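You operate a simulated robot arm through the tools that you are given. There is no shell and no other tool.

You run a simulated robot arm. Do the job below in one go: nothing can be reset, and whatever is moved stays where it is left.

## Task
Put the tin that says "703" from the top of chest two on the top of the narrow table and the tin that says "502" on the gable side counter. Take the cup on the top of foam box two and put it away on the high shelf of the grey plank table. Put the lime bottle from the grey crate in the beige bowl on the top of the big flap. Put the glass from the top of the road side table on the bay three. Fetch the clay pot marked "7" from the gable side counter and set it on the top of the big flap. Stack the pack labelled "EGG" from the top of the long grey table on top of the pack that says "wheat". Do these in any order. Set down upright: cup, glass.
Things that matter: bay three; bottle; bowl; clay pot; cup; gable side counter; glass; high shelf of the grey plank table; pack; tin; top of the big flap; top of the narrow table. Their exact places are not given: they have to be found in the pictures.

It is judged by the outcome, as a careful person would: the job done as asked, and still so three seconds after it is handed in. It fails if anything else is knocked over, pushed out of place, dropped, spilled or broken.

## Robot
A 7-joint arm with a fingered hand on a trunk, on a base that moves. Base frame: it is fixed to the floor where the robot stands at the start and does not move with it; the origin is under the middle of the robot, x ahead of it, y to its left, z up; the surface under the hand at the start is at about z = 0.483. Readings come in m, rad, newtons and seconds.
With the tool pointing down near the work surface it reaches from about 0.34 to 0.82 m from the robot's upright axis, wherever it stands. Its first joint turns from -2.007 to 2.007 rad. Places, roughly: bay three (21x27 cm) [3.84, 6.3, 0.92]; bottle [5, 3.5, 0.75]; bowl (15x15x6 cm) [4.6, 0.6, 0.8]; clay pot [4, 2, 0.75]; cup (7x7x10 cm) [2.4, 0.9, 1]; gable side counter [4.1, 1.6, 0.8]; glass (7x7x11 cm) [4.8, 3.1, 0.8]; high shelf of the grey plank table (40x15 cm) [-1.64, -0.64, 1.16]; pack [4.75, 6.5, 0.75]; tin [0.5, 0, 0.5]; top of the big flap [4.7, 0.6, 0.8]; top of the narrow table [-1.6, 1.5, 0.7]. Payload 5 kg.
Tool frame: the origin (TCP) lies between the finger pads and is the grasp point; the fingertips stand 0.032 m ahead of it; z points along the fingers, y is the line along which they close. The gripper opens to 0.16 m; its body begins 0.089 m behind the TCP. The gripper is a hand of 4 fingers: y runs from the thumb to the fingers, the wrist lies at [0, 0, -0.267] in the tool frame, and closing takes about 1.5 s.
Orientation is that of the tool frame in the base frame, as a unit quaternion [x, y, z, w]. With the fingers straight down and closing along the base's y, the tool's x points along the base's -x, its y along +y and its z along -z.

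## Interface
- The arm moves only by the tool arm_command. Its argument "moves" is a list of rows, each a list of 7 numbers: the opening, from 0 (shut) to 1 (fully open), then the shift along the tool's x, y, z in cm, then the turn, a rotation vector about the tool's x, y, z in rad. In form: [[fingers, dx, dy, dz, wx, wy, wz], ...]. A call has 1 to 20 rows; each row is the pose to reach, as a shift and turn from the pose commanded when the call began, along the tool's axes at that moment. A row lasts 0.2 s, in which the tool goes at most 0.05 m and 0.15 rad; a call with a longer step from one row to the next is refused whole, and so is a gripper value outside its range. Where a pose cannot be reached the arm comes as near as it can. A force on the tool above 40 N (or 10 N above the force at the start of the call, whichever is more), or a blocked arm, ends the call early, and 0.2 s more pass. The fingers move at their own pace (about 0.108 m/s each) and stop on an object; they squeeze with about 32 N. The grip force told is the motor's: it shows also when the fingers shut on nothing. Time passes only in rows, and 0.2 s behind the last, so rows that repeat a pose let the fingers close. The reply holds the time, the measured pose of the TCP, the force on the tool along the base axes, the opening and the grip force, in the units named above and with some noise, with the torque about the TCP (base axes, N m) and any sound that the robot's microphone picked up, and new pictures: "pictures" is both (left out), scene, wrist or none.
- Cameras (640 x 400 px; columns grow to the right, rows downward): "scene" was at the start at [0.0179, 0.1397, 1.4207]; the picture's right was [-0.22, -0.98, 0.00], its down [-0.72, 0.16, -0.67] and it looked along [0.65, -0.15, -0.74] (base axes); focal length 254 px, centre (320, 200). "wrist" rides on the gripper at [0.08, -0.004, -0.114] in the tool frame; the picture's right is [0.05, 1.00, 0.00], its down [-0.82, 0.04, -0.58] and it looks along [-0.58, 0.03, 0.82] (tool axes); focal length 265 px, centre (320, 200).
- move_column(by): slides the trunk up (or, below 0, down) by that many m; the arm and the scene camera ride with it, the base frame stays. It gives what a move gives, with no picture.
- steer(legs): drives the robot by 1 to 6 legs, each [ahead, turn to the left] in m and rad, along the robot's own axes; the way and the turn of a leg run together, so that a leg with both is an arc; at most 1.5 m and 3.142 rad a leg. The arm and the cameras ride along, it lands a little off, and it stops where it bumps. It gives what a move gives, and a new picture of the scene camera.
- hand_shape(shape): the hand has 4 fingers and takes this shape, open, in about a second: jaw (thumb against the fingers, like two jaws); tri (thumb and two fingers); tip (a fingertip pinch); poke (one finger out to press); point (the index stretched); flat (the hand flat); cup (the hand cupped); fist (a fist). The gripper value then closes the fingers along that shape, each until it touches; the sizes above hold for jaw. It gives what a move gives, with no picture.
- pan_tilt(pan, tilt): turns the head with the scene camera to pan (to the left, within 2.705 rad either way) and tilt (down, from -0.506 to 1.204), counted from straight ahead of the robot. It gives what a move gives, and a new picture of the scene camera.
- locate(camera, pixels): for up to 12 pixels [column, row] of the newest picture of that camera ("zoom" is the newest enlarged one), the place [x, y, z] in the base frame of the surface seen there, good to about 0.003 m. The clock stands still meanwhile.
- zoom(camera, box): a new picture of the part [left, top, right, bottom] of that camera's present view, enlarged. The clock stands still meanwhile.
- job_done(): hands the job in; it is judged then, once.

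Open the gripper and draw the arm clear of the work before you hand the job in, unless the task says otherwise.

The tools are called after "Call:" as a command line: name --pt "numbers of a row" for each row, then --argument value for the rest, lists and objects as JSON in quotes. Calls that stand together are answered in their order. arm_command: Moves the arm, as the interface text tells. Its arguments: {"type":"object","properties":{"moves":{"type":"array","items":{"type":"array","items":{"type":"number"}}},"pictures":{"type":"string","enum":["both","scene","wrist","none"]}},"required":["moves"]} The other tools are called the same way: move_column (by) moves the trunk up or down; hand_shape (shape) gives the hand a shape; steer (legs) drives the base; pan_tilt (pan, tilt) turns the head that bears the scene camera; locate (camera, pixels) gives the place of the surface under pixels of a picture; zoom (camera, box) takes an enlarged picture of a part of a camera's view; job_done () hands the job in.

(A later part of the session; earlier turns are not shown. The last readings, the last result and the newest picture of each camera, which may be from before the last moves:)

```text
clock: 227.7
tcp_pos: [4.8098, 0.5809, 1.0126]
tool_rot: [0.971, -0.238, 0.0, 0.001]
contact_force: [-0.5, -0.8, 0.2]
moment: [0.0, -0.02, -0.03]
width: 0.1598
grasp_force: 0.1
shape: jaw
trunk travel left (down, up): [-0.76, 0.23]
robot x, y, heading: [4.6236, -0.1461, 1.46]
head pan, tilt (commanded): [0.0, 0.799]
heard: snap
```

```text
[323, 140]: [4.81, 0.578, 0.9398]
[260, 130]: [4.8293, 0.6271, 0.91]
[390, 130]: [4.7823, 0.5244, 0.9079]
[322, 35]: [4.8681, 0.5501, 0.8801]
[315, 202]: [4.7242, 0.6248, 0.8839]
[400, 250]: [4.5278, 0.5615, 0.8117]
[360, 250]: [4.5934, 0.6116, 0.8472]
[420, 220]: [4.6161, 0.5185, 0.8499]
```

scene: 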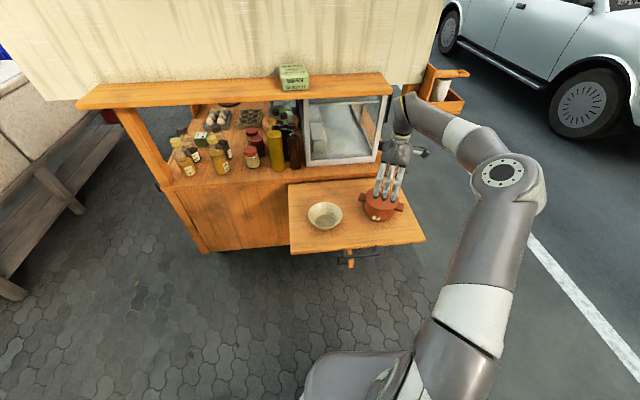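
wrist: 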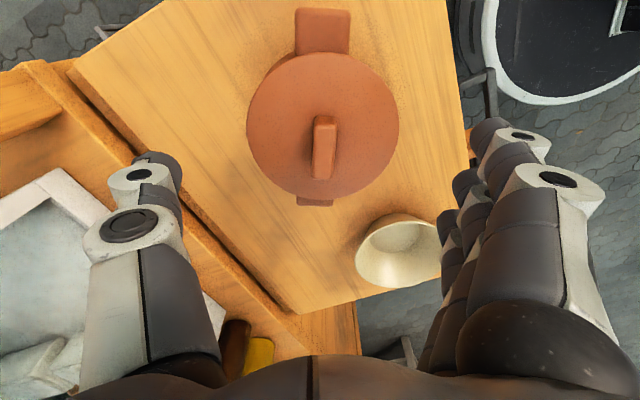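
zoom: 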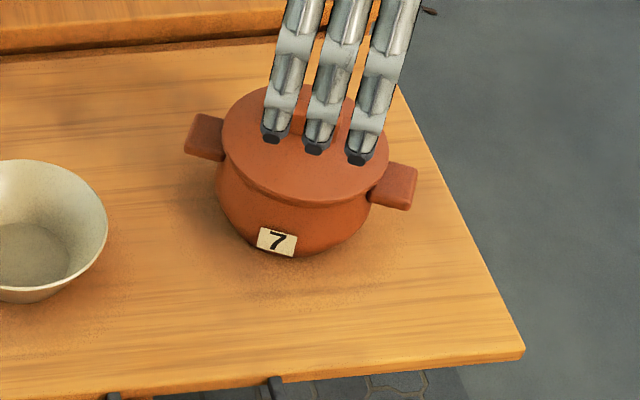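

The pot is intact and upright on the flap. I raise and retract the arm, turning the hand back to its natural yaw.

Call:
arm_command --pt "0.8 0 0 -4 0 0 0" --pt "0.8 0.2 3 -6 0 0 0.14" --pt "0.8 0.4 7 -7 0 0 0.28" --pt "0.8 0.6 11 -7 0 0 0.42" --pt "0.8 0.8 15 -7 0 0 0.56" --pt "0.8 1 19 -7 0 0 0.7" --pt "0.8 1.2 23 -7 0 0 0.84" --pt "0.8 1.4 27 -7 0 0 0.98" --pt "0.8 1.5 31 -7 0 0 1.1" --pt "0.8 1.5 33 -7 0 0 1.2" --pt "0.8 1.5 33 -7 0 0 1.2" --pictures "scene"

Call:
pan_tilt --pan -0.9 --tilt 0.35

```text
clock: 230.1
tcp_pos: [4.6734, 0.2783, 1.0871]
tool_rot: [-0.668, 0.744, 0.0, -0.001]
contact_force: [0.3, 0.2, -0.1]
moment: [0.01, 0.02, 0.02]
width: 0.1281
grasp_force: 0.1
shape: jaw
out of reach, approached as far as the arm can: row 1
trunk travel left (down, up): [-0.76, 0.23]
robot x, y, heading: [4.6216, -0.1412, 1.461]
head pan, tilt (commanded): [0.0, 0.799]
```

scene: 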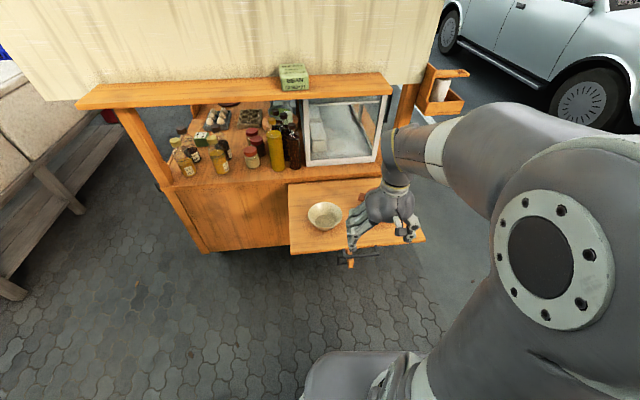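

```text
clock: 231.3
tcp_pos: [4.6747, 0.2801, 1.0868]
tool_rot: [-0.668, 0.744, 0.0, -0.001]
contact_force: [-0.1, -0.3, -0.4]
moment: [0.03, 0.01, -0.01]
width: 0.1284
grasp_force: 0.1
shape: jaw
trunk travel left (down, up): [-0.76, 0.23]
robot x, y, heading: [4.6198, -0.1429, 1.458]
head pan, tilt (commanded): [-0.901, 0.351]
```

scene: 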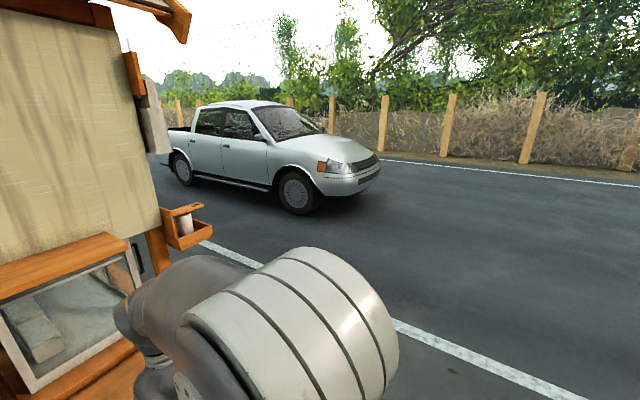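

I locate the pickup truck, the small side shelf of the cart and the road surface to plan a path on the road side.

Call:
locate --camera "scene" --pixels '[[190, 240], [200, 215], [300, 210], [370, 185], [230, 245], [420, 340], [180, 180], [150, 130], [180, 30]]'

Call:
steer --legs '[[0, -1.46], [0.75, 0.0], [0, 1.57]]'

Call:
pan_tilt --pan 0.35 --tilt 0.3

```text
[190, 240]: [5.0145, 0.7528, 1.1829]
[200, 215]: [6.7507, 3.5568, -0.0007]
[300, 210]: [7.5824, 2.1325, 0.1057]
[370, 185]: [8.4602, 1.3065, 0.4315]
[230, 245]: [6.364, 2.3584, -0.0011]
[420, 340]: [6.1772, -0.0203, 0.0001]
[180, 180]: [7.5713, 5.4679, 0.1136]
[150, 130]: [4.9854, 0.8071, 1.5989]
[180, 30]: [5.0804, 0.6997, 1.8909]
```

```text
clock: 242.7
tcp_pos: [5.3449, 0.2857, 1.0873]
tool_rot: [0.717, -0.697, 0.0, 0.001]
contact_force: [-0.7, 0.5, 0.4]
moment: [0.0, -0.05, 0.0]
width: 0.1282
grasp_force: 0.1
shape: jaw
trunk travel left (down, up): [-0.76, 0.23]
robot x, y, heading: [5.3458, -0.1421, 1.592]
head pan, tilt (commanded): [-0.901, 0.351]
```

scene: 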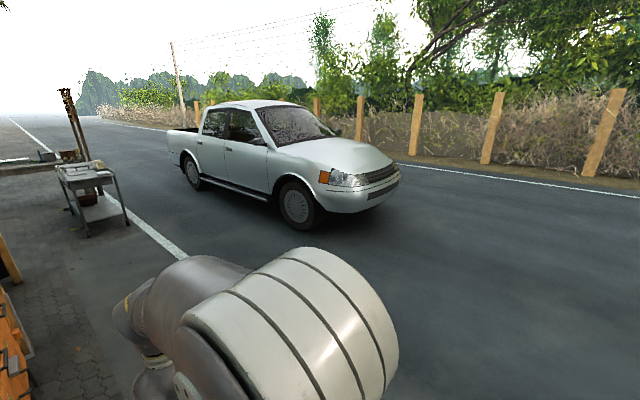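

```text
clock: 244.2
tcp_pos: [5.3442, 0.2862, 1.0885]
tool_rot: [0.717, -0.697, 0.0, 0.001]
contact_force: [-0.2, 0.5, -0.4]
moment: [0.0, -0.01, -0.03]
width: 0.1281
grasp_force: 0.1
shape: jaw
trunk travel left (down, up): [-0.76, 0.23]
robot x, y, heading: [5.3458, -0.1437, 1.598]
head pan, tilt (commanded): [0.351, 0.3]
```

scene: 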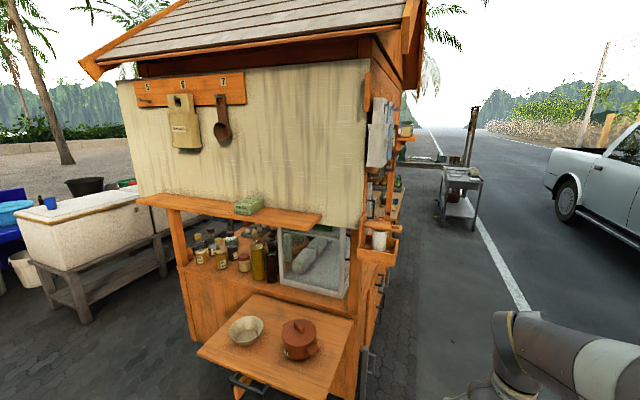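

I see the road-side lane; a grey table stands at (462,190). I locate it and the items near the cart's road side.

Call:
locate --camera "scene" --pixels '[[462, 180], [475, 228], [440, 215], [425, 160], [365, 370], [380, 300], [400, 185], [470, 110], [390, 240], [410, 135], [385, 225], [520, 305]]'

Call:
zoom --camera "scene" --box '[340, 90, 540, 240]'

```text
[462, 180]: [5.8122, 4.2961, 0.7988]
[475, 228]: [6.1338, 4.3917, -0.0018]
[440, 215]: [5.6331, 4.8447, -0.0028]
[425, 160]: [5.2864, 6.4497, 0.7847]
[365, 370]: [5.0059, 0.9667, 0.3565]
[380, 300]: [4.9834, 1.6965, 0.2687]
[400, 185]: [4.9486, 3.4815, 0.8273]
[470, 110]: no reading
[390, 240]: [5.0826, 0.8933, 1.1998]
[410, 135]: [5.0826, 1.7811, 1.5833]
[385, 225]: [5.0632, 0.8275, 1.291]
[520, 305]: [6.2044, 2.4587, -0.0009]
```

```text
2.67 times, centred on (440, 165) of scene
```

zoom: 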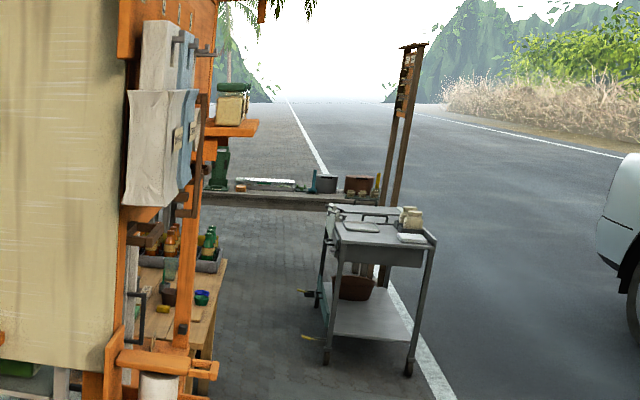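

The grey crate with bottles is at about (4.95,3.48,0.83) on the wooden road-side table. I drive along the road side to (5.6,3.3) and turn to face it.

Call:
steer --legs '[[0, -0.1], [1.5, 0.0], [1.5, 0.0], [0.42, 0.0], [0, 1.64]]'

Call:
pan_tilt --pan 0.0 --tilt 0.6

```text
clock: 265.0
tcp_pos: [5.2344, 3.2176, 1.0872]
tool_rot: [1.0, -0.019, 0.001, 0.0]
contact_force: [0.0, -0.7, -0.6]
moment: [-0.02, 0.01, 0.0]
width: 0.1284
grasp_force: 0.0
shape: jaw
trunk travel left (down, up): [-0.76, 0.23]
robot x, y, heading: [5.6649, 3.1935, 3.096]
head pan, tilt (commanded): [0.351, 0.3]
```

scene: 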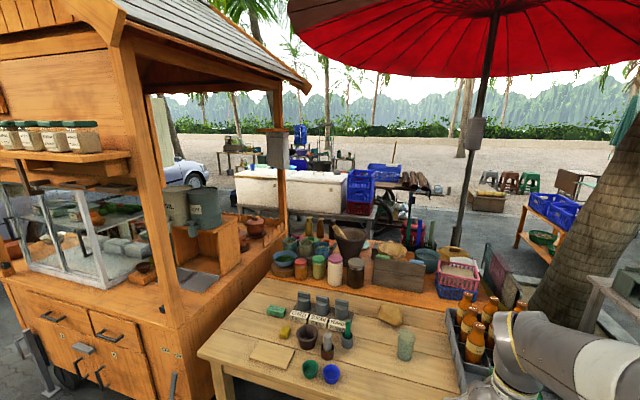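

```text
clock: 265.8
tcp_pos: [5.234, 3.2175, 1.0871]
tool_rot: [1.0, -0.02, 0.001, 0.001]
contact_force: [-0.1, -0.4, 0.7]
moment: [0.0, -0.01, 0.02]
width: 0.1281
grasp_force: 0.0
shape: jaw
trunk travel left (down, up): [-0.76, 0.23]
robot x, y, heading: [5.6579, 3.1902, 3.099]
head pan, tilt (commanded): [0.0, 0.6]
```

scene: 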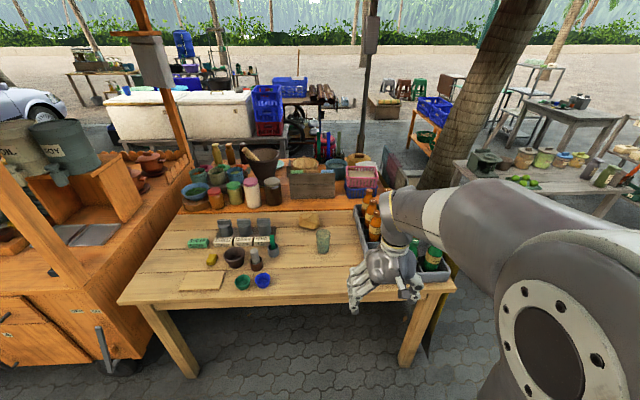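

The road-side table carries a glass at (323,240) and the grey crate with bottles is behind my hand at (400,235). I zoom to see both.

Call:
zoom --camera "scene" --box '[300, 170, 470, 300]'

Call:
arm_command --pt "0.8 0 0 0 0 0 0" --pictures "wrist"

```text
3.08 times, centred on (385, 235) of scene
```

zoom: 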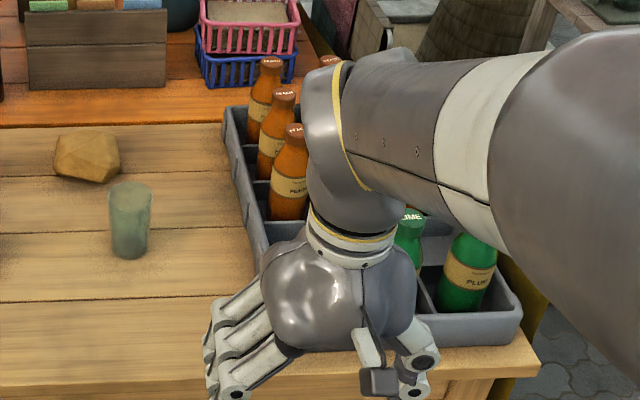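

```text
clock: 266.2
tcp_pos: [5.2341, 3.2183, 1.0872]
tool_rot: [1.0, -0.019, 0.001, 0.001]
contact_force: [0.6, 0.1, -0.3]
moment: [0.03, -0.04, 0.01]
width: 0.1282
grasp_force: 0.1
shape: jaw
trunk travel left (down, up): [-0.76, 0.23]
robot x, y, heading: [5.6604, 3.1917, 3.092]
head pan, tilt (commanded): [0.0, 0.6]
```

wrist: 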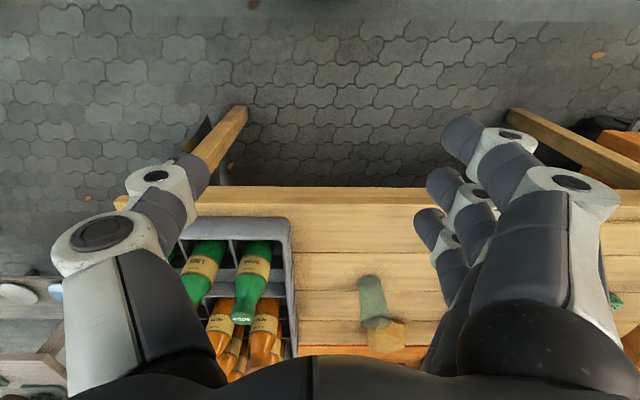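

Two green bottles ("PLUM" and another) are partly hidden. I shift the hand left by 22 cm to see the crate freely.

Call:
arm_command --pt "0.8 0 4.5 0 0 0 0" --pt "0.8 0 9 -1 0 0 0" --pt "0.8 0 13.5 -2 0 0 0" --pt "0.8 0 18 -3 0 0 0" --pt "0.8 0 22 -3 0 0 0" --pt "0.8 0 22 -3 0 0 0"

Call:
zoom --camera "scene" --box '[320, 170, 490, 300]'

```text
clock: 267.6
tcp_pos: [5.2277, 2.9982, 1.1215]
tool_rot: [1.0, -0.021, 0.001, 0.001]
contact_force: [0.3, -0.6, 0.3]
moment: [0.0, 0.02, 0.0]
width: 0.1282
grasp_force: 0.0
shape: jaw
trunk travel left (down, up): [-0.76, 0.23]
robot x, y, heading: [5.6571, 3.194, 3.09]
head pan, tilt (commanded): [0.0, 0.6]
```

scene: 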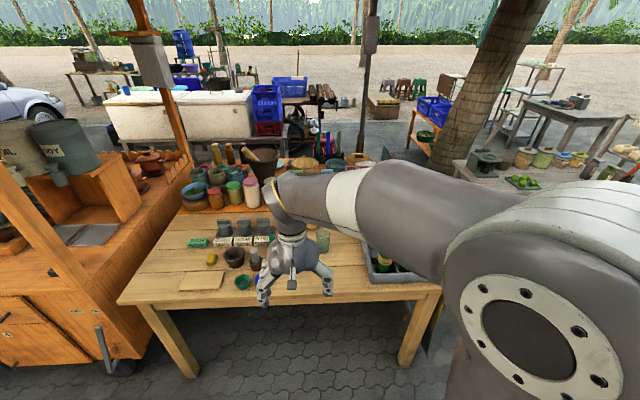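
wrist: 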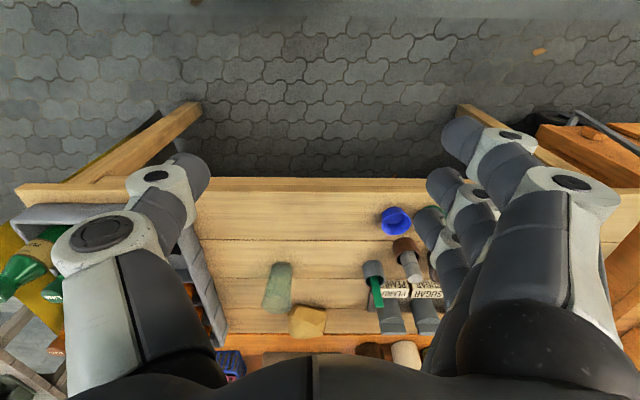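

```text
3.08 times, centred on (405, 235) of scene
```

zoom: 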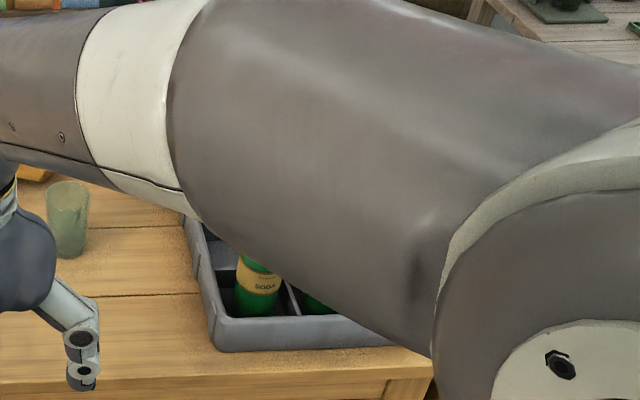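

The elbow hides the crate in this pose. I move the hand to y≈3.48 to look at the crate with the wrist camera.

Call:
arm_command --pt "0.8 0 -4.8 0 0 0 0" --pt "0.8 0 -9.6 0 0 0 0" --pt "0.8 0 -14.4 0 0 0 0" --pt "0.8 0 -19.2 0 0 0 0" --pt "0.8 0 -24 0 0 0 0" --pt "0.8 0 -28.8 0 0 0 0" --pt "0.8 0 -33.6 0 0 0 0" --pt "0.8 0 -38.4 0 0 0 0" --pt "0.8 0 -43.2 0 0 0 0" --pt "0.8 0 -47 0 0 0 0" --pt "0.8 0 -47 0 0 0 0"

Call:
zoom --camera "wrist" --box '[200, 200, 460, 360]'

```text
clock: 270.0
tcp_pos: [5.2432, 3.4697, 1.1149]
tool_rot: [1.0, -0.02, 0.001, 0.0]
contact_force: [0.4, -0.1, 0.2]
moment: [-0.01, 0.0, 0.01]
width: 0.1281
grasp_force: 0.0
shape: jaw
trunk travel left (down, up): [-0.76, 0.23]
robot x, y, heading: [5.6632, 3.1948, 3.099]
head pan, tilt (commanded): [0.0, 0.6]
```

scene: 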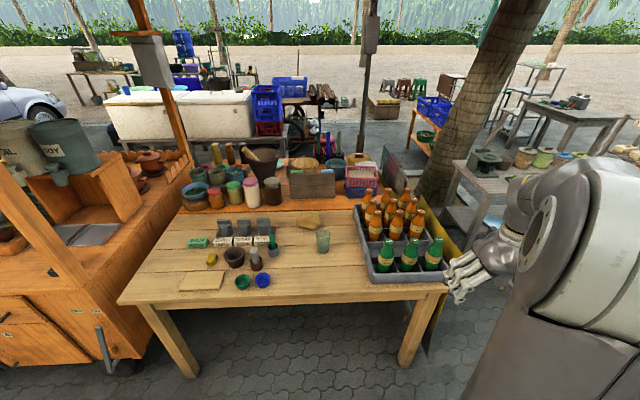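
wrist: 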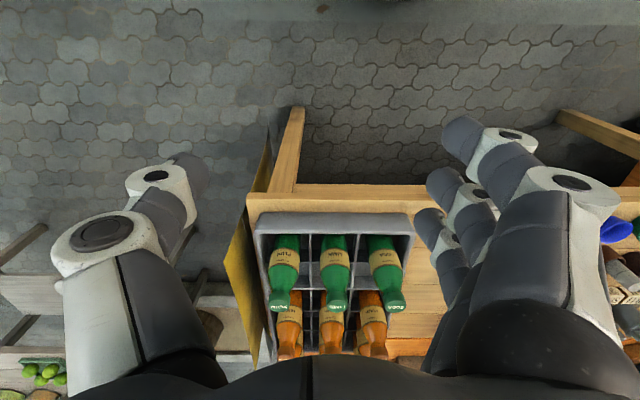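

```text
2.46 times, centred on (330, 280) of wrist
```

zoom: 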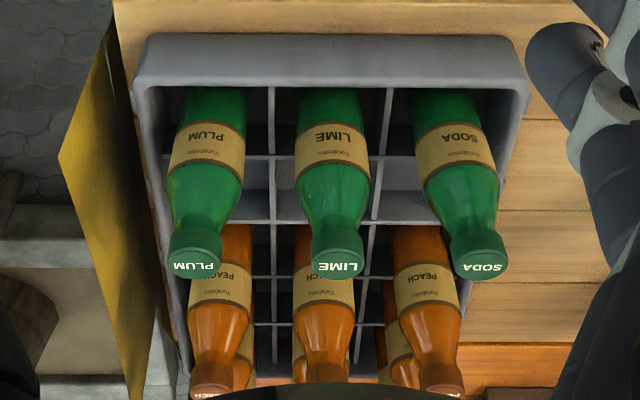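

The front row reads PLUM, LIME (middle), SODA. I zoom the scene view and locate the lime bottle's cap and neighbours.

Call:
zoom --camera "scene" --box '[340, 170, 470, 300]'

Call:
locate --camera "wrist" --pixels '[[336, 305], [280, 305], [395, 307], [334, 250], [285, 255], [383, 252], [262, 220], [410, 225], [335, 215], [290, 350]]'

```text
3.08 times, centred on (405, 235) of scene
```

zoom: 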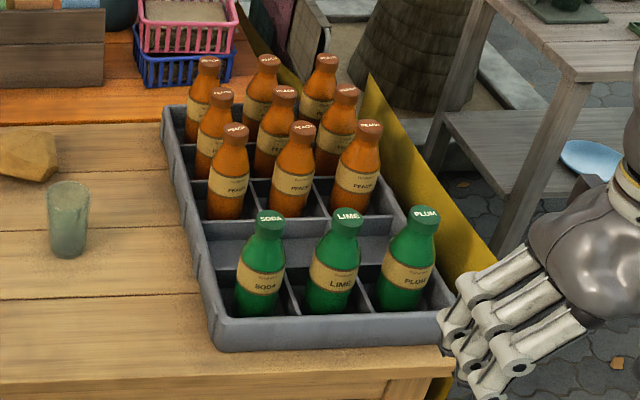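

```text
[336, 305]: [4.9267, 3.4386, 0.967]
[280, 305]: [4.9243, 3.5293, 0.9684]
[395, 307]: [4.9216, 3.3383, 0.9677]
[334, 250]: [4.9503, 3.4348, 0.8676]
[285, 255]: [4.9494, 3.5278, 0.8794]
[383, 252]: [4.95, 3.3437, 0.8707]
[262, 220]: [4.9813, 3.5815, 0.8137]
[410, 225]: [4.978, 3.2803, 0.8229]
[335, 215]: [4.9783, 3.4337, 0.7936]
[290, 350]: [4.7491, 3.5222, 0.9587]
```

Lime's cap is at (4.922,3.437), top z 0.967, with free cells behind it, so I'll close along x. I turn the robot a bit right to face it and edge forward.

Call:
steer --legs '[[0, -0.25], [0.1, 0.0]]'

Call:
pan_tilt --pan 0.1 --tilt 0.7

```text
clock: 272.0
tcp_pos: [5.2236, 3.5924, 1.1145]
tool_rot: [0.99, -0.143, 0.002, 0.002]
contact_force: [-0.7, -0.6, -0.4]
moment: [-0.02, -0.07, 0.01]
width: 0.1283
grasp_force: 0.0
shape: jaw
trunk travel left (down, up): [-0.76, 0.23]
robot x, y, heading: [5.5623, 3.2232, 2.848]
head pan, tilt (commanded): [0.0, 0.6]
```

scene: 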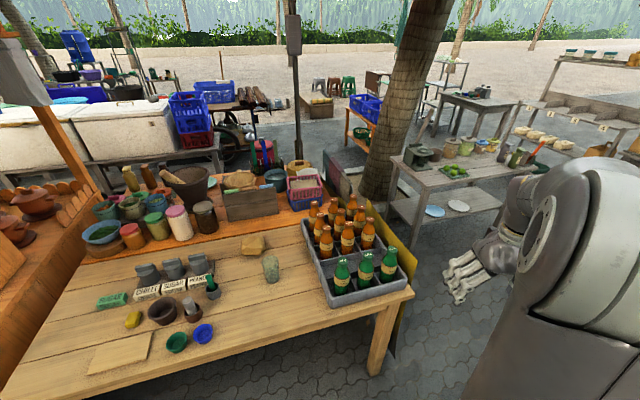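

```text
clock: 272.7
tcp_pos: [5.2262, 3.5913, 1.1155]
tool_rot: [0.99, -0.143, 0.002, 0.002]
contact_force: [0.6, 0.8, -0.1]
moment: [0.01, 0.0, 0.01]
width: 0.128
grasp_force: 0.1
shape: jaw
trunk travel left (down, up): [-0.76, 0.23]
robot x, y, heading: [5.5636, 3.2235, 2.851]
head pan, tilt (commanded): [0.099, 0.7]
```

scene: 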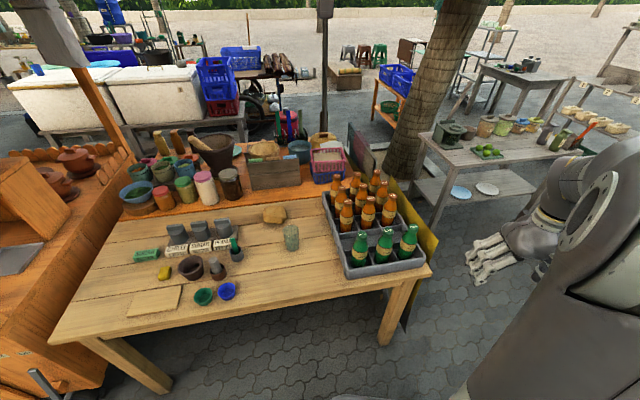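

Clear overview. I rotate the hand +1.28 rad and bring it above the lime bottle at (4.923,3.437), staying high.

Call:
arm_command --pt "0.8 -2.7 2.6 0 0 0 0.1427" --pt "0.8 -5.5 5.2 0 0 0 0.2854" --pt "0.8 -8.2 7.8 0 0 0 0.428" --pt "0.8 -11 10.4 0 0 0 0.5708" --pt "0.8 -13.7 13 0 0 0 0.7135" --pt "0.8 -16.5 15.6 0 0 0 0.8562" --pt "0.8 -19.2 18.2 0 0 0 0.999" --pt "0.8 -22 20.8 0 0 0 1.1416" --pt "0.8 -24.7 23.3 0 0 0 1.284" --pt "0.8 -24.7 23.3 0 0 0 1.284"

```text
clock: 274.9
tcp_pos: [4.9232, 3.4412, 1.1135]
tool_rot: [-0.706, 0.708, -0.001, 0.0]
contact_force: [-0.8, 0.9, 0.1]
moment: [0.0, 0.02, 0.06]
width: 0.1282
grasp_force: 0.0
shape: jaw
trunk travel left (down, up): [-0.76, 0.23]
robot x, y, heading: [5.5631, 3.2205, 2.852]
head pan, tilt (commanded): [0.099, 0.7]
```

scene: 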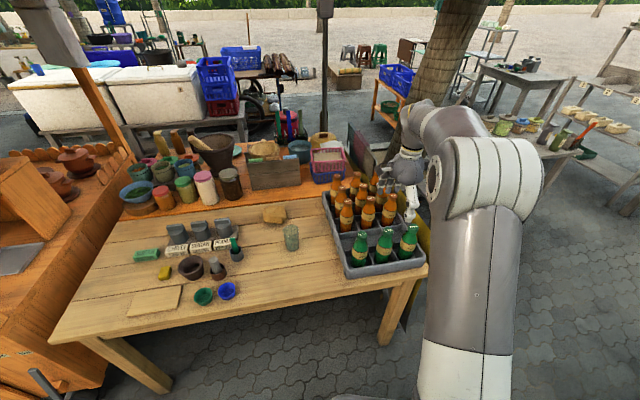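
wrist: 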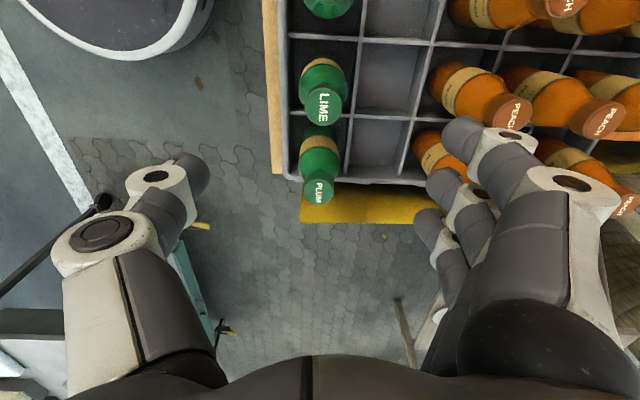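

The hand is above LIME (wrist (325,105)). I locate the cap and neighbours from here for fine centring.

Call:
locate --camera "wrist" --pixels '[[313, 105], [345, 105], [325, 122], [325, 90], [320, 190], [510, 110], [323, 78], [385, 80], [385, 145], [290, 100]]'

Call:
zoom --camera "wrist" --box '[250, 0, 450, 220]'

```text
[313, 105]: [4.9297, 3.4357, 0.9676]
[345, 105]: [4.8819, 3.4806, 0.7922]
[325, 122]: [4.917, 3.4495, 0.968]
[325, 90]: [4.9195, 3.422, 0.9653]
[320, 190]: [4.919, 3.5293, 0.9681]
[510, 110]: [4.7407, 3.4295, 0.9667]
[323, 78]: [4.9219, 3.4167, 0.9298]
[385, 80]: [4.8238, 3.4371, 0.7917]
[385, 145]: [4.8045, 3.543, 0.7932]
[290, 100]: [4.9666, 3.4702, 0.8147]
```

```text
1.82 times, centred on (350, 110) of wrist
```

zoom: 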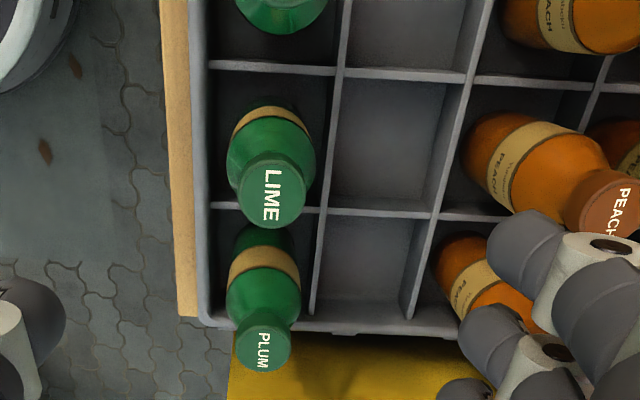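

Cap centre (4.922,3.436). I narrow the opening to 0.6 and descend to TCP z≈0.905 around the neck and shoulder.

Call:
arm_command --pt "0.6 0.5 0.1 3 0 0 0" --pt "0.6 0.5 0.1 7 0 0 0" --pt "0.6 0.5 0.1 11 0 0 0" --pt "0.6 0.5 0.1 15 0 0 0" --pt "0.6 0.5 0.1 18.5 0 0 0" --pt "0.6 0.5 0.1 20.8 0 0 0" --pt "0.6 0.5 0.1 20.8 0 0 0"

```text
clock: 276.5
tcp_pos: [4.9227, 3.4325, 0.9079]
tool_rot: [-0.707, 0.708, -0.001, 0.0]
contact_force: [0.7, -0.1, -0.2]
moment: [0.0, -0.01, -0.01]
width: 0.0964
grasp_force: 0.1
shape: jaw
trunk travel left (down, up): [-0.76, 0.23]
robot x, y, heading: [5.5655, 3.2241, 2.852]
head pan, tilt (commanded): [0.099, 0.7]
```

scene: 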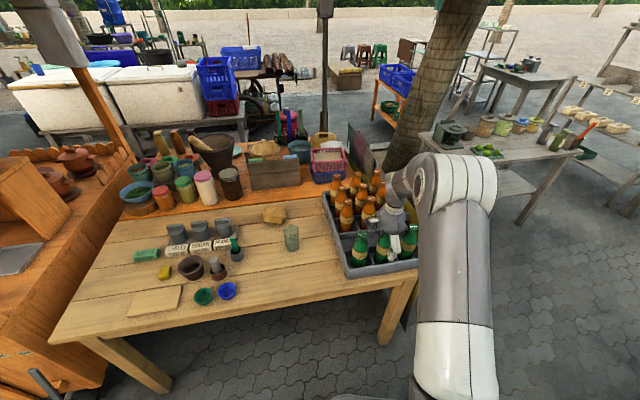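
wrist: 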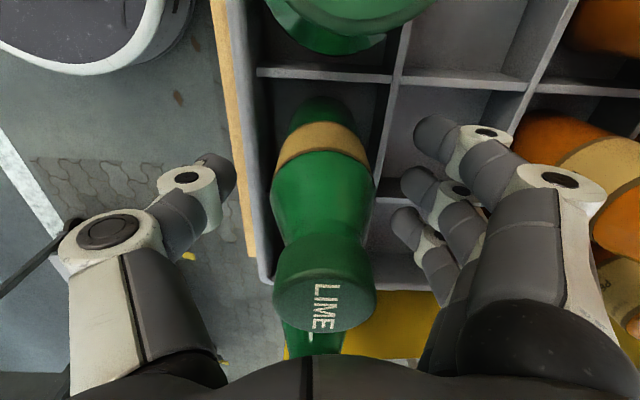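

LIME is centred between thumb and fingers. I close on it.

Call:
arm_command --pt "0 0 0 0 0 0 0" --pt "0 0 0 0 0 0 0" --pt "0 0 0 0 0 0 0" --pt "0 0 0 0 0 0 0" --pt "0 0 0 0 0 0 0" --pt "0 0 0 0 0 0 0" --pictures "wrist"

```text
clock: 277.9
tcp_pos: [4.922, 3.4334, 0.9083]
tool_rot: [0.707, -0.707, 0.002, 0.0]
contact_force: [0.1, 0.5, 0.1]
moment: [-0.03, 0.01, 0.0]
width: 0.0396
grasp_force: 32.0
shape: jaw
trunk travel left (down, up): [-0.76, 0.23]
robot x, y, heading: [5.5636, 3.2247, 2.843]
head pan, tilt (commanded): [0.099, 0.7]
```

wrist: 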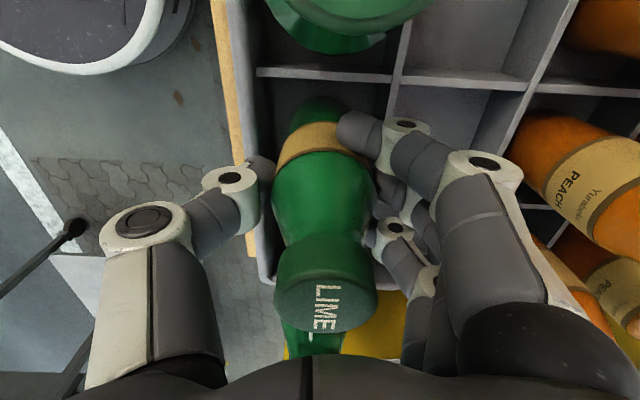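

Gripped at width 0.04. I lift straight up in steps to clear the crate.

Call:
arm_command --pt "0 0 0 -2 0 0 0" --pt "0 0 0 -5 0 0 0" --pt "0 0 0 -9 0 0 0" --pt "0 0 0 -13 0 0 0" --pt "0 0 0 -17 0 0 0" --pt "0 0 0 -20 0 0 0" --pt "0 0 0 -20 0 0 0"

Call:
zoom --camera "scene" --box '[320, 120, 480, 290]'

```text
clock: 279.5
tcp_pos: [4.9187, 3.4303, 1.1071]
tool_rot: [-0.707, 0.707, -0.003, 0.0]
contact_force: [0.6, -0.9, -3.1]
moment: [-0.03, -0.03, 0.03]
width: 0.0393
grasp_force: 32.3
shape: jaw
trunk travel left (down, up): [-0.76, 0.23]
robot x, y, heading: [5.5654, 3.2219, 2.851]
head pan, tilt (commanded): [0.099, 0.7]
```

scene: 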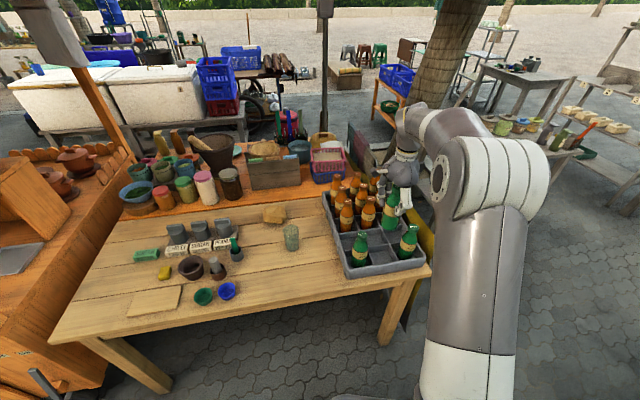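
wrist: 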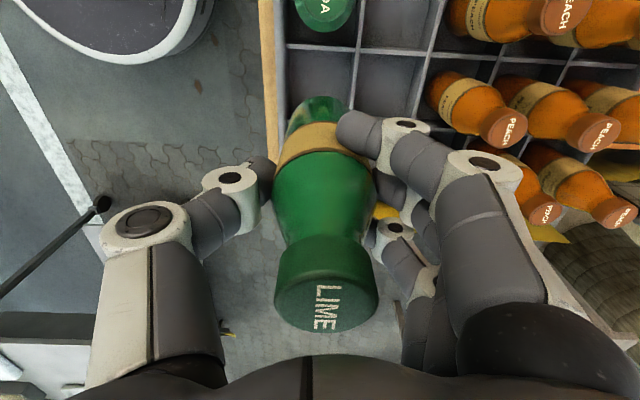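

```text
2.35 times, centred on (400, 205) of scene
```

zoom: 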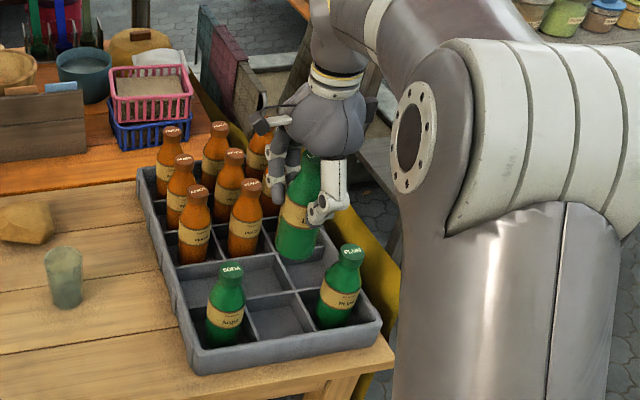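

The lime bottle is clear of the crate, neighbours undisturbed. I retract it toward the robot and drive back south along the road side.

Call:
arm_command --pt "0 1 -4.5 -1 0 0 0" --pt "0 2.5 -9 -1 0 0 0" --pt "0 4.5 -13.3 -1 0 0 0" --pt "0 6.5 -17.5 -1 0 0 0" --pt "0 7.9 -21.5 -1 0 0 0" --pt "0 7.9 -21.5 -1 0 0 0" --pictures "none"

Call:
steer --legs '[[0, 1.861], [1.5, 0.0], [1.5, 0.0], [0.35, 0.0], [0, -1.57]]'

```text
clock: 280.9
tcp_pos: [5.1351, 3.3582, 1.1185]
tool_rot: [-0.707, 0.707, -0.002, 0.001]
contact_force: [-0.6, 0.0, -3.3]
moment: [0.01, -0.04, -0.01]
width: 0.0395
grasp_force: 32.2
shape: jaw
trunk travel left (down, up): [-0.76, 0.23]
robot x, y, heading: [5.5691, 3.2271, 2.851]
head pan, tilt (commanded): [0.099, 0.7]
```

```text
clock: 305.4
tcp_pos: [4.9883, -0.1212, 1.1183]
tool_rot: [0.793, -0.609, 0.001, 0.0]
contact_force: [0.3, 0.5, -3.3]
moment: [-0.01, 0.01, 0.01]
width: 0.0388
grasp_force: 32.6
shape: jaw
trunk travel left (down, up): [-0.76, 0.23]
robot x, y, heading: [5.4362, -0.1386, 3.108]
head pan, tilt (commanded): [0.099, 0.7]
```

scene: 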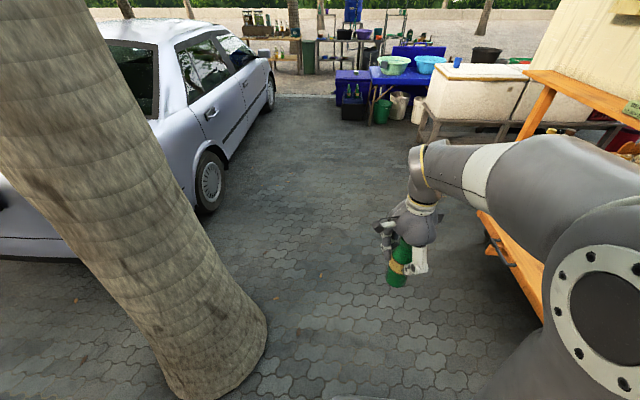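

I check the tree's position relative to my path before driving on to x≈4.6.

Call:
locate --camera "scene" --pixels '[[262, 340], [240, 300], [200, 380], [150, 250], [395, 265], [398, 282]]'

Call:
steer --legs '[[0.83, 0.0], [0, -1.54]]'

Call:
pan_tilt --pan 0.0 --tilt 0.75

```text
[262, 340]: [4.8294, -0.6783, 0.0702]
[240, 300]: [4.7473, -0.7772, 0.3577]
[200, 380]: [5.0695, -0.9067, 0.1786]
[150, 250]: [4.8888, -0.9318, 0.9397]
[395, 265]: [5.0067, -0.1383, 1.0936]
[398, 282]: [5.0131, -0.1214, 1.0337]
```

```text
clock: 313.6
tcp_pos: [4.6234, 0.334, 1.1185]
tool_rot: [-0.135, 0.991, -0.001, -0.001]
contact_force: [-0.2, 0.1, -2.9]
moment: [0.03, 0.01, 0.0]
width: 0.0387
grasp_force: 31.3
shape: jaw
trunk travel left (down, up): [-0.76, 0.23]
robot x, y, heading: [4.6083, -0.114, 1.553]
head pan, tilt (commanded): [0.099, 0.7]
```

scene: 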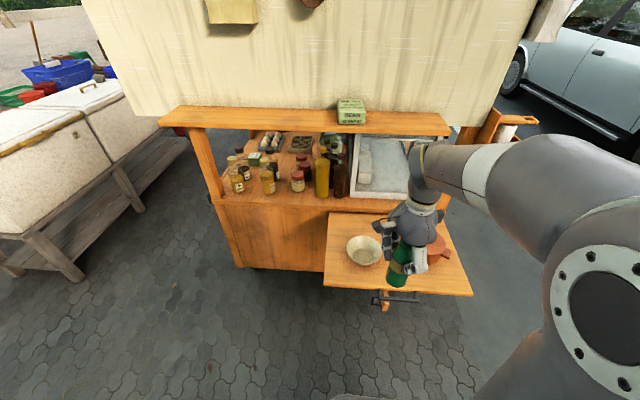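

```text
clock: 314.3
tcp_pos: [4.6229, 0.3338, 1.12]
tool_rot: [-0.136, 0.991, -0.002, -0.001]
contact_force: [-0.7, -0.5, -3.5]
moment: [-0.03, 0.04, 0.0]
width: 0.0388
grasp_force: 32.5
shape: jaw
trunk travel left (down, up): [-0.76, 0.23]
robot x, y, heading: [4.6068, -0.1103, 1.547]
head pan, tilt (commanded): [0.0, 0.75]
```

scene: 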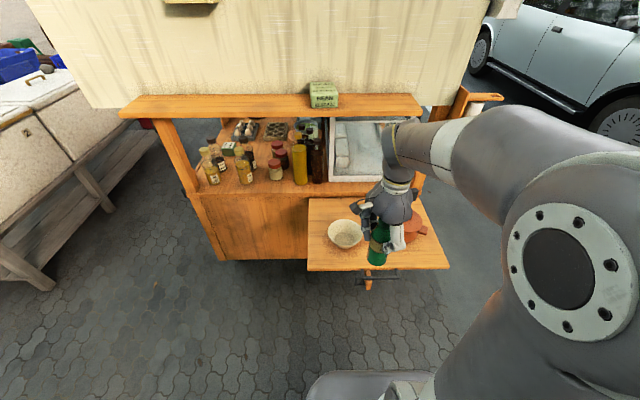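

Now facing the flap. I zoom on bowl and bottle to measure the bowl's rim centre and the bottle's bottom.

Call:
zoom --camera "scene" --box '[300, 180, 440, 290]'

```text
3.64 times, centred on (370, 235) of scene
```

zoom: 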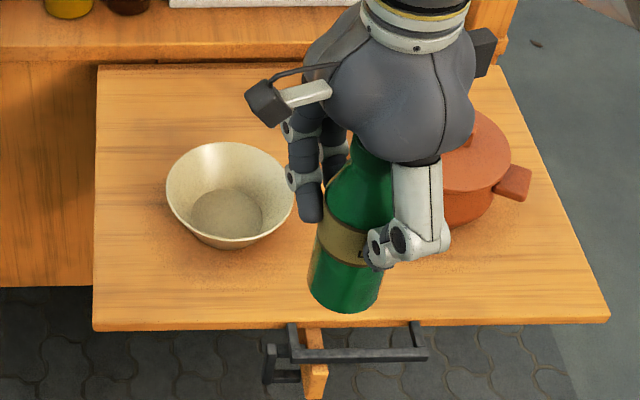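

Call:
locate --camera "zoom" --pixels '[[225, 215], [168, 180], [292, 195], [215, 144], [232, 240], [200, 208], [255, 215], [345, 305], [315, 285], [376, 300], [230, 195], [150, 260]]'

```text
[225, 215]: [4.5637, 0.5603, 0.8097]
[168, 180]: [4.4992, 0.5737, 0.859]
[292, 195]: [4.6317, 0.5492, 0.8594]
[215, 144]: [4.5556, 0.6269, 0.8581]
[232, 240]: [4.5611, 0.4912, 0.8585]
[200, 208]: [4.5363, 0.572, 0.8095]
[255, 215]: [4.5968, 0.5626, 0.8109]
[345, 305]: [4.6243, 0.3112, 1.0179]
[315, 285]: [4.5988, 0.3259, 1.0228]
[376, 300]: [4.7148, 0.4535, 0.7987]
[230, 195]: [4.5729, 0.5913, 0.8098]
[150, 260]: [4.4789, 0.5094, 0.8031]
```

Bowl centre is (4.565,0.559), inner bottom z 0.810; the bottle's bottom is about 0.11 below the TCP. I move the bottle above the bowl.

Call:
arm_command --pt "0 0 3 3 0 0 0" --pt "0 -0.1 7 5 0 0 0" --pt "0 -0.2 11.5 6 0 0 0" --pt "0 -0.3 16 6 0 0 0" --pt "0 -0.5 20.5 6 0 0 0" --pt "0 -0.5 23.2 6 0 0 0" --pt "0 -0.5 23.2 6 0 0 0"

Call:
zoom --camera "scene" --box '[300, 150, 440, 290]'

```text
clock: 315.9
tcp_pos: [4.5646, 0.5589, 1.0574]
tool_rot: [-0.136, 0.991, -0.001, -0.001]
contact_force: [-0.6, -0.2, -3.3]
moment: [0.01, -0.02, 0.02]
width: 0.0385
grasp_force: 31.9
shape: jaw
trunk travel left (down, up): [-0.76, 0.23]
robot x, y, heading: [4.6074, -0.1125, 1.554]
head pan, tilt (commanded): [0.0, 0.75]
```

scene: 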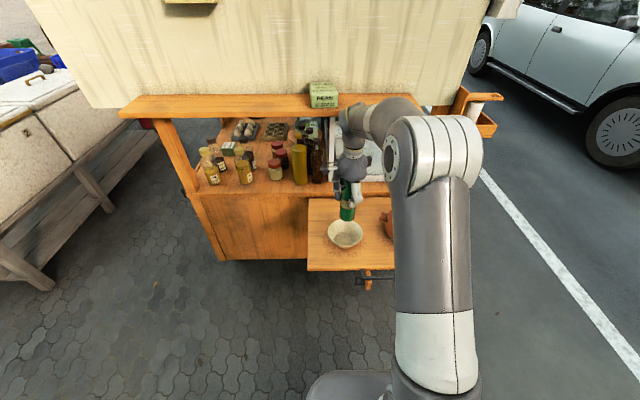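
wrist: 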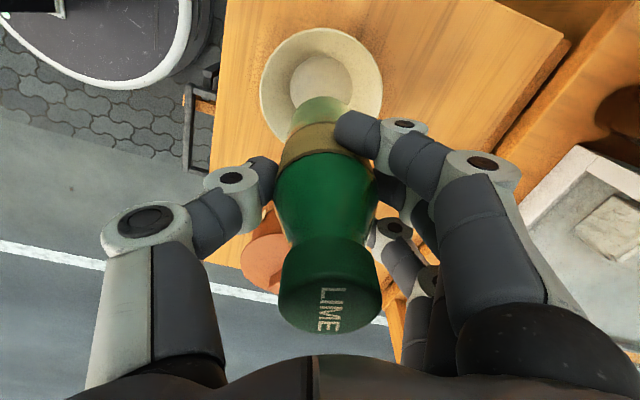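

```text
2.86 times, centred on (370, 220) of scene
```

zoom: 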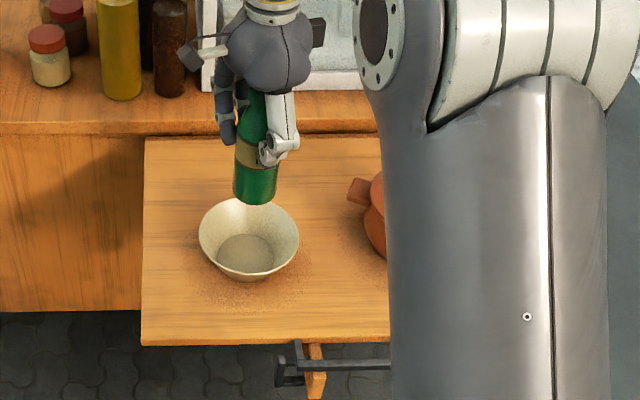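

I locate the bottle's bottom edge to confirm it's centred over the bowl.

Call:
locate --camera "zoom" --pixels '[[255, 200], [238, 190], [274, 192], [245, 250], [200, 235], [297, 240], [250, 278]]'

```text
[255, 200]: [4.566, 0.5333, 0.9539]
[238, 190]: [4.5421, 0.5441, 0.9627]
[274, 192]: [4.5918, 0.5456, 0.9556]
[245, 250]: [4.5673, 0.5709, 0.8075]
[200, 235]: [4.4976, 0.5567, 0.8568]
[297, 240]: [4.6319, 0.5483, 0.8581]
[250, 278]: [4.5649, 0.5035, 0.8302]
```

Bottle is centred over the bowl. I lower it to just above the bowl's bottom, then seek contact gently.

Call:
arm_command --pt "0 0 0 3.5 0 0 0" --pt "0 0 0 7 0 0 0" --pt "0 0 0 10.5 0 0 0" --pt "0 0 0 12.5 0 0 0" --pt "0 0 0 13.3 0 0 0" --pt "0 0 0 13.3 0 0 0" --pictures "scene"

Call:
arm_command --pt "0 0 0 0.3 0 0 0" --pt "0 0 0 0.6 0 0 0" --pt "0 0 0 0.6 0 0 0" --pictures "none"

```text
clock: 317.3
tcp_pos: [4.5636, 0.5568, 0.9263]
tool_rot: [-0.136, 0.991, 0.0, -0.001]
contact_force: [-0.1, -1.6, 4.6]
moment: [0.11, -0.01, 0.01]
width: 0.0383
grasp_force: 32.1
shape: jaw
trunk travel left (down, up): [-0.76, 0.23]
robot x, y, heading: [4.6078, -0.1178, 1.551]
head pan, tilt (commanded): [0.0, 0.75]
```

scene: 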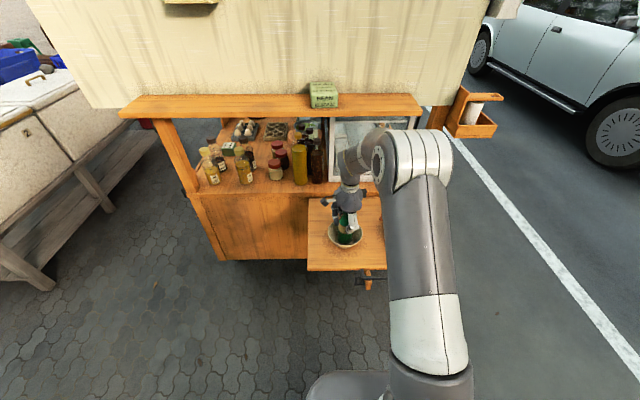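

```text
clock: 318.1
tcp_pos: [4.5634, 0.5584, 0.9235]
tool_rot: [-0.135, 0.991, 0.003, 0.0]
contact_force: [-2.1, 1.0, 37.4]
moment: [0.24, -0.03, 0.03]
width: 0.0402
grasp_force: 32.3
shape: jaw
trunk travel left (down, up): [-0.76, 0.23]
robot x, y, heading: [4.609, -0.1142, 1.553]
head pan, tilt (commanded): [0.0, 0.75]
```

Firm contact with the bowl bottom. I ease back up 0.5 cm to relieve the force and look.

Call:
arm_command --pt "0 0 0 -0.3 0 0 0" --pt "0 0 0 -0.5 0 0 0" --pictures "both"

Call:
zoom --camera "scene" --box '[300, 160, 400, 280]'

```text
clock: 318.7
tcp_pos: [4.5657, 0.557, 0.923]
tool_rot: [-0.136, 0.991, -0.001, -0.001]
contact_force: [-1.9, 4.0, 17.0]
moment: [0.53, 0.09, 0.06]
width: 0.0403
grasp_force: 31.8
shape: jaw
trunk travel left (down, up): [-0.76, 0.23]
robot x, y, heading: [4.6098, -0.1159, 1.552]
head pan, tilt (commanded): [0.0, 0.75]
```

scene: 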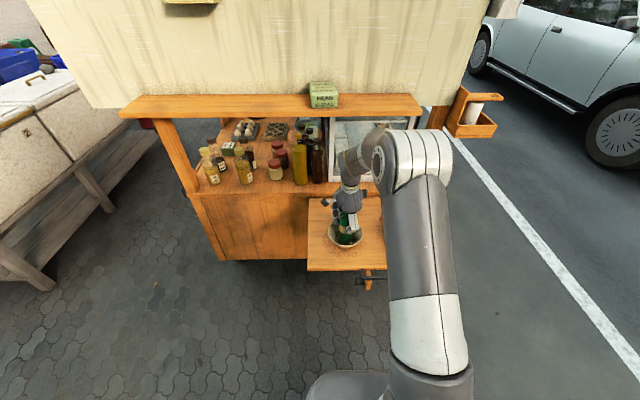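
wrist: 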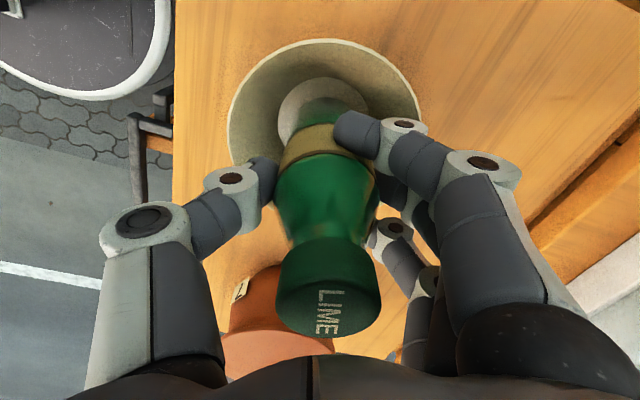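

```text
3.33 times, centred on (350, 220) of scene
```

zoom: 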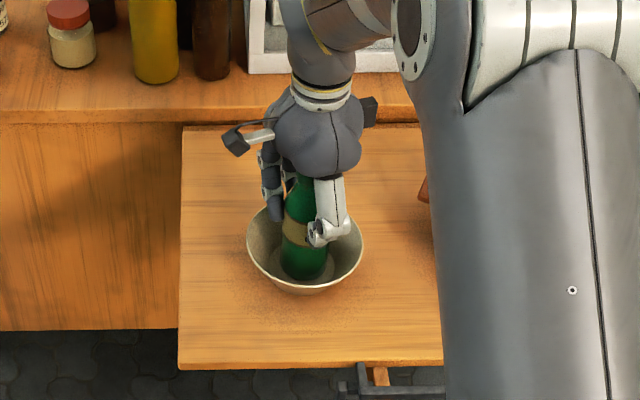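

The bottle stands in the bowl. I ease the remaining load and open slowly, then rise.

Call:
arm_command --pt "0 0 0 -0.2 0 0 0" --pt "0.3 0 0 -0.2 0 0 0" --pt "0.4 0 0 -0.2 0 0 0" --pt "0.5 0 0 -0.2 0 0 0" --pt "0.55 0 0 -0.2 0 0 0" --pt "0.55 0 0 -0.2 0 0 0" --pictures "wrist"

```text
clock: 320.1
tcp_pos: [4.565, 0.5574, 0.9269]
tool_rot: [-0.136, 0.991, -0.001, -0.001]
contact_force: [0.5, 0.6, 0.4]
moment: [-0.01, 0.03, 0.04]
width: 0.0869
grasp_force: 0.0
shape: jaw
trunk travel left (down, up): [-0.76, 0.23]
robot x, y, heading: [4.6105, -0.1183, 1.551]
head pan, tilt (commanded): [0.0, 0.75]
```

wrist: 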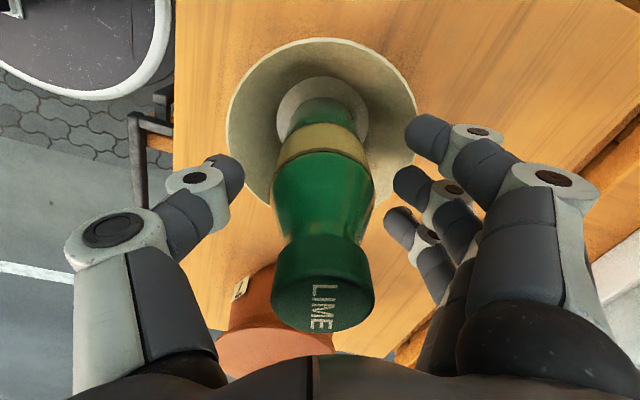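

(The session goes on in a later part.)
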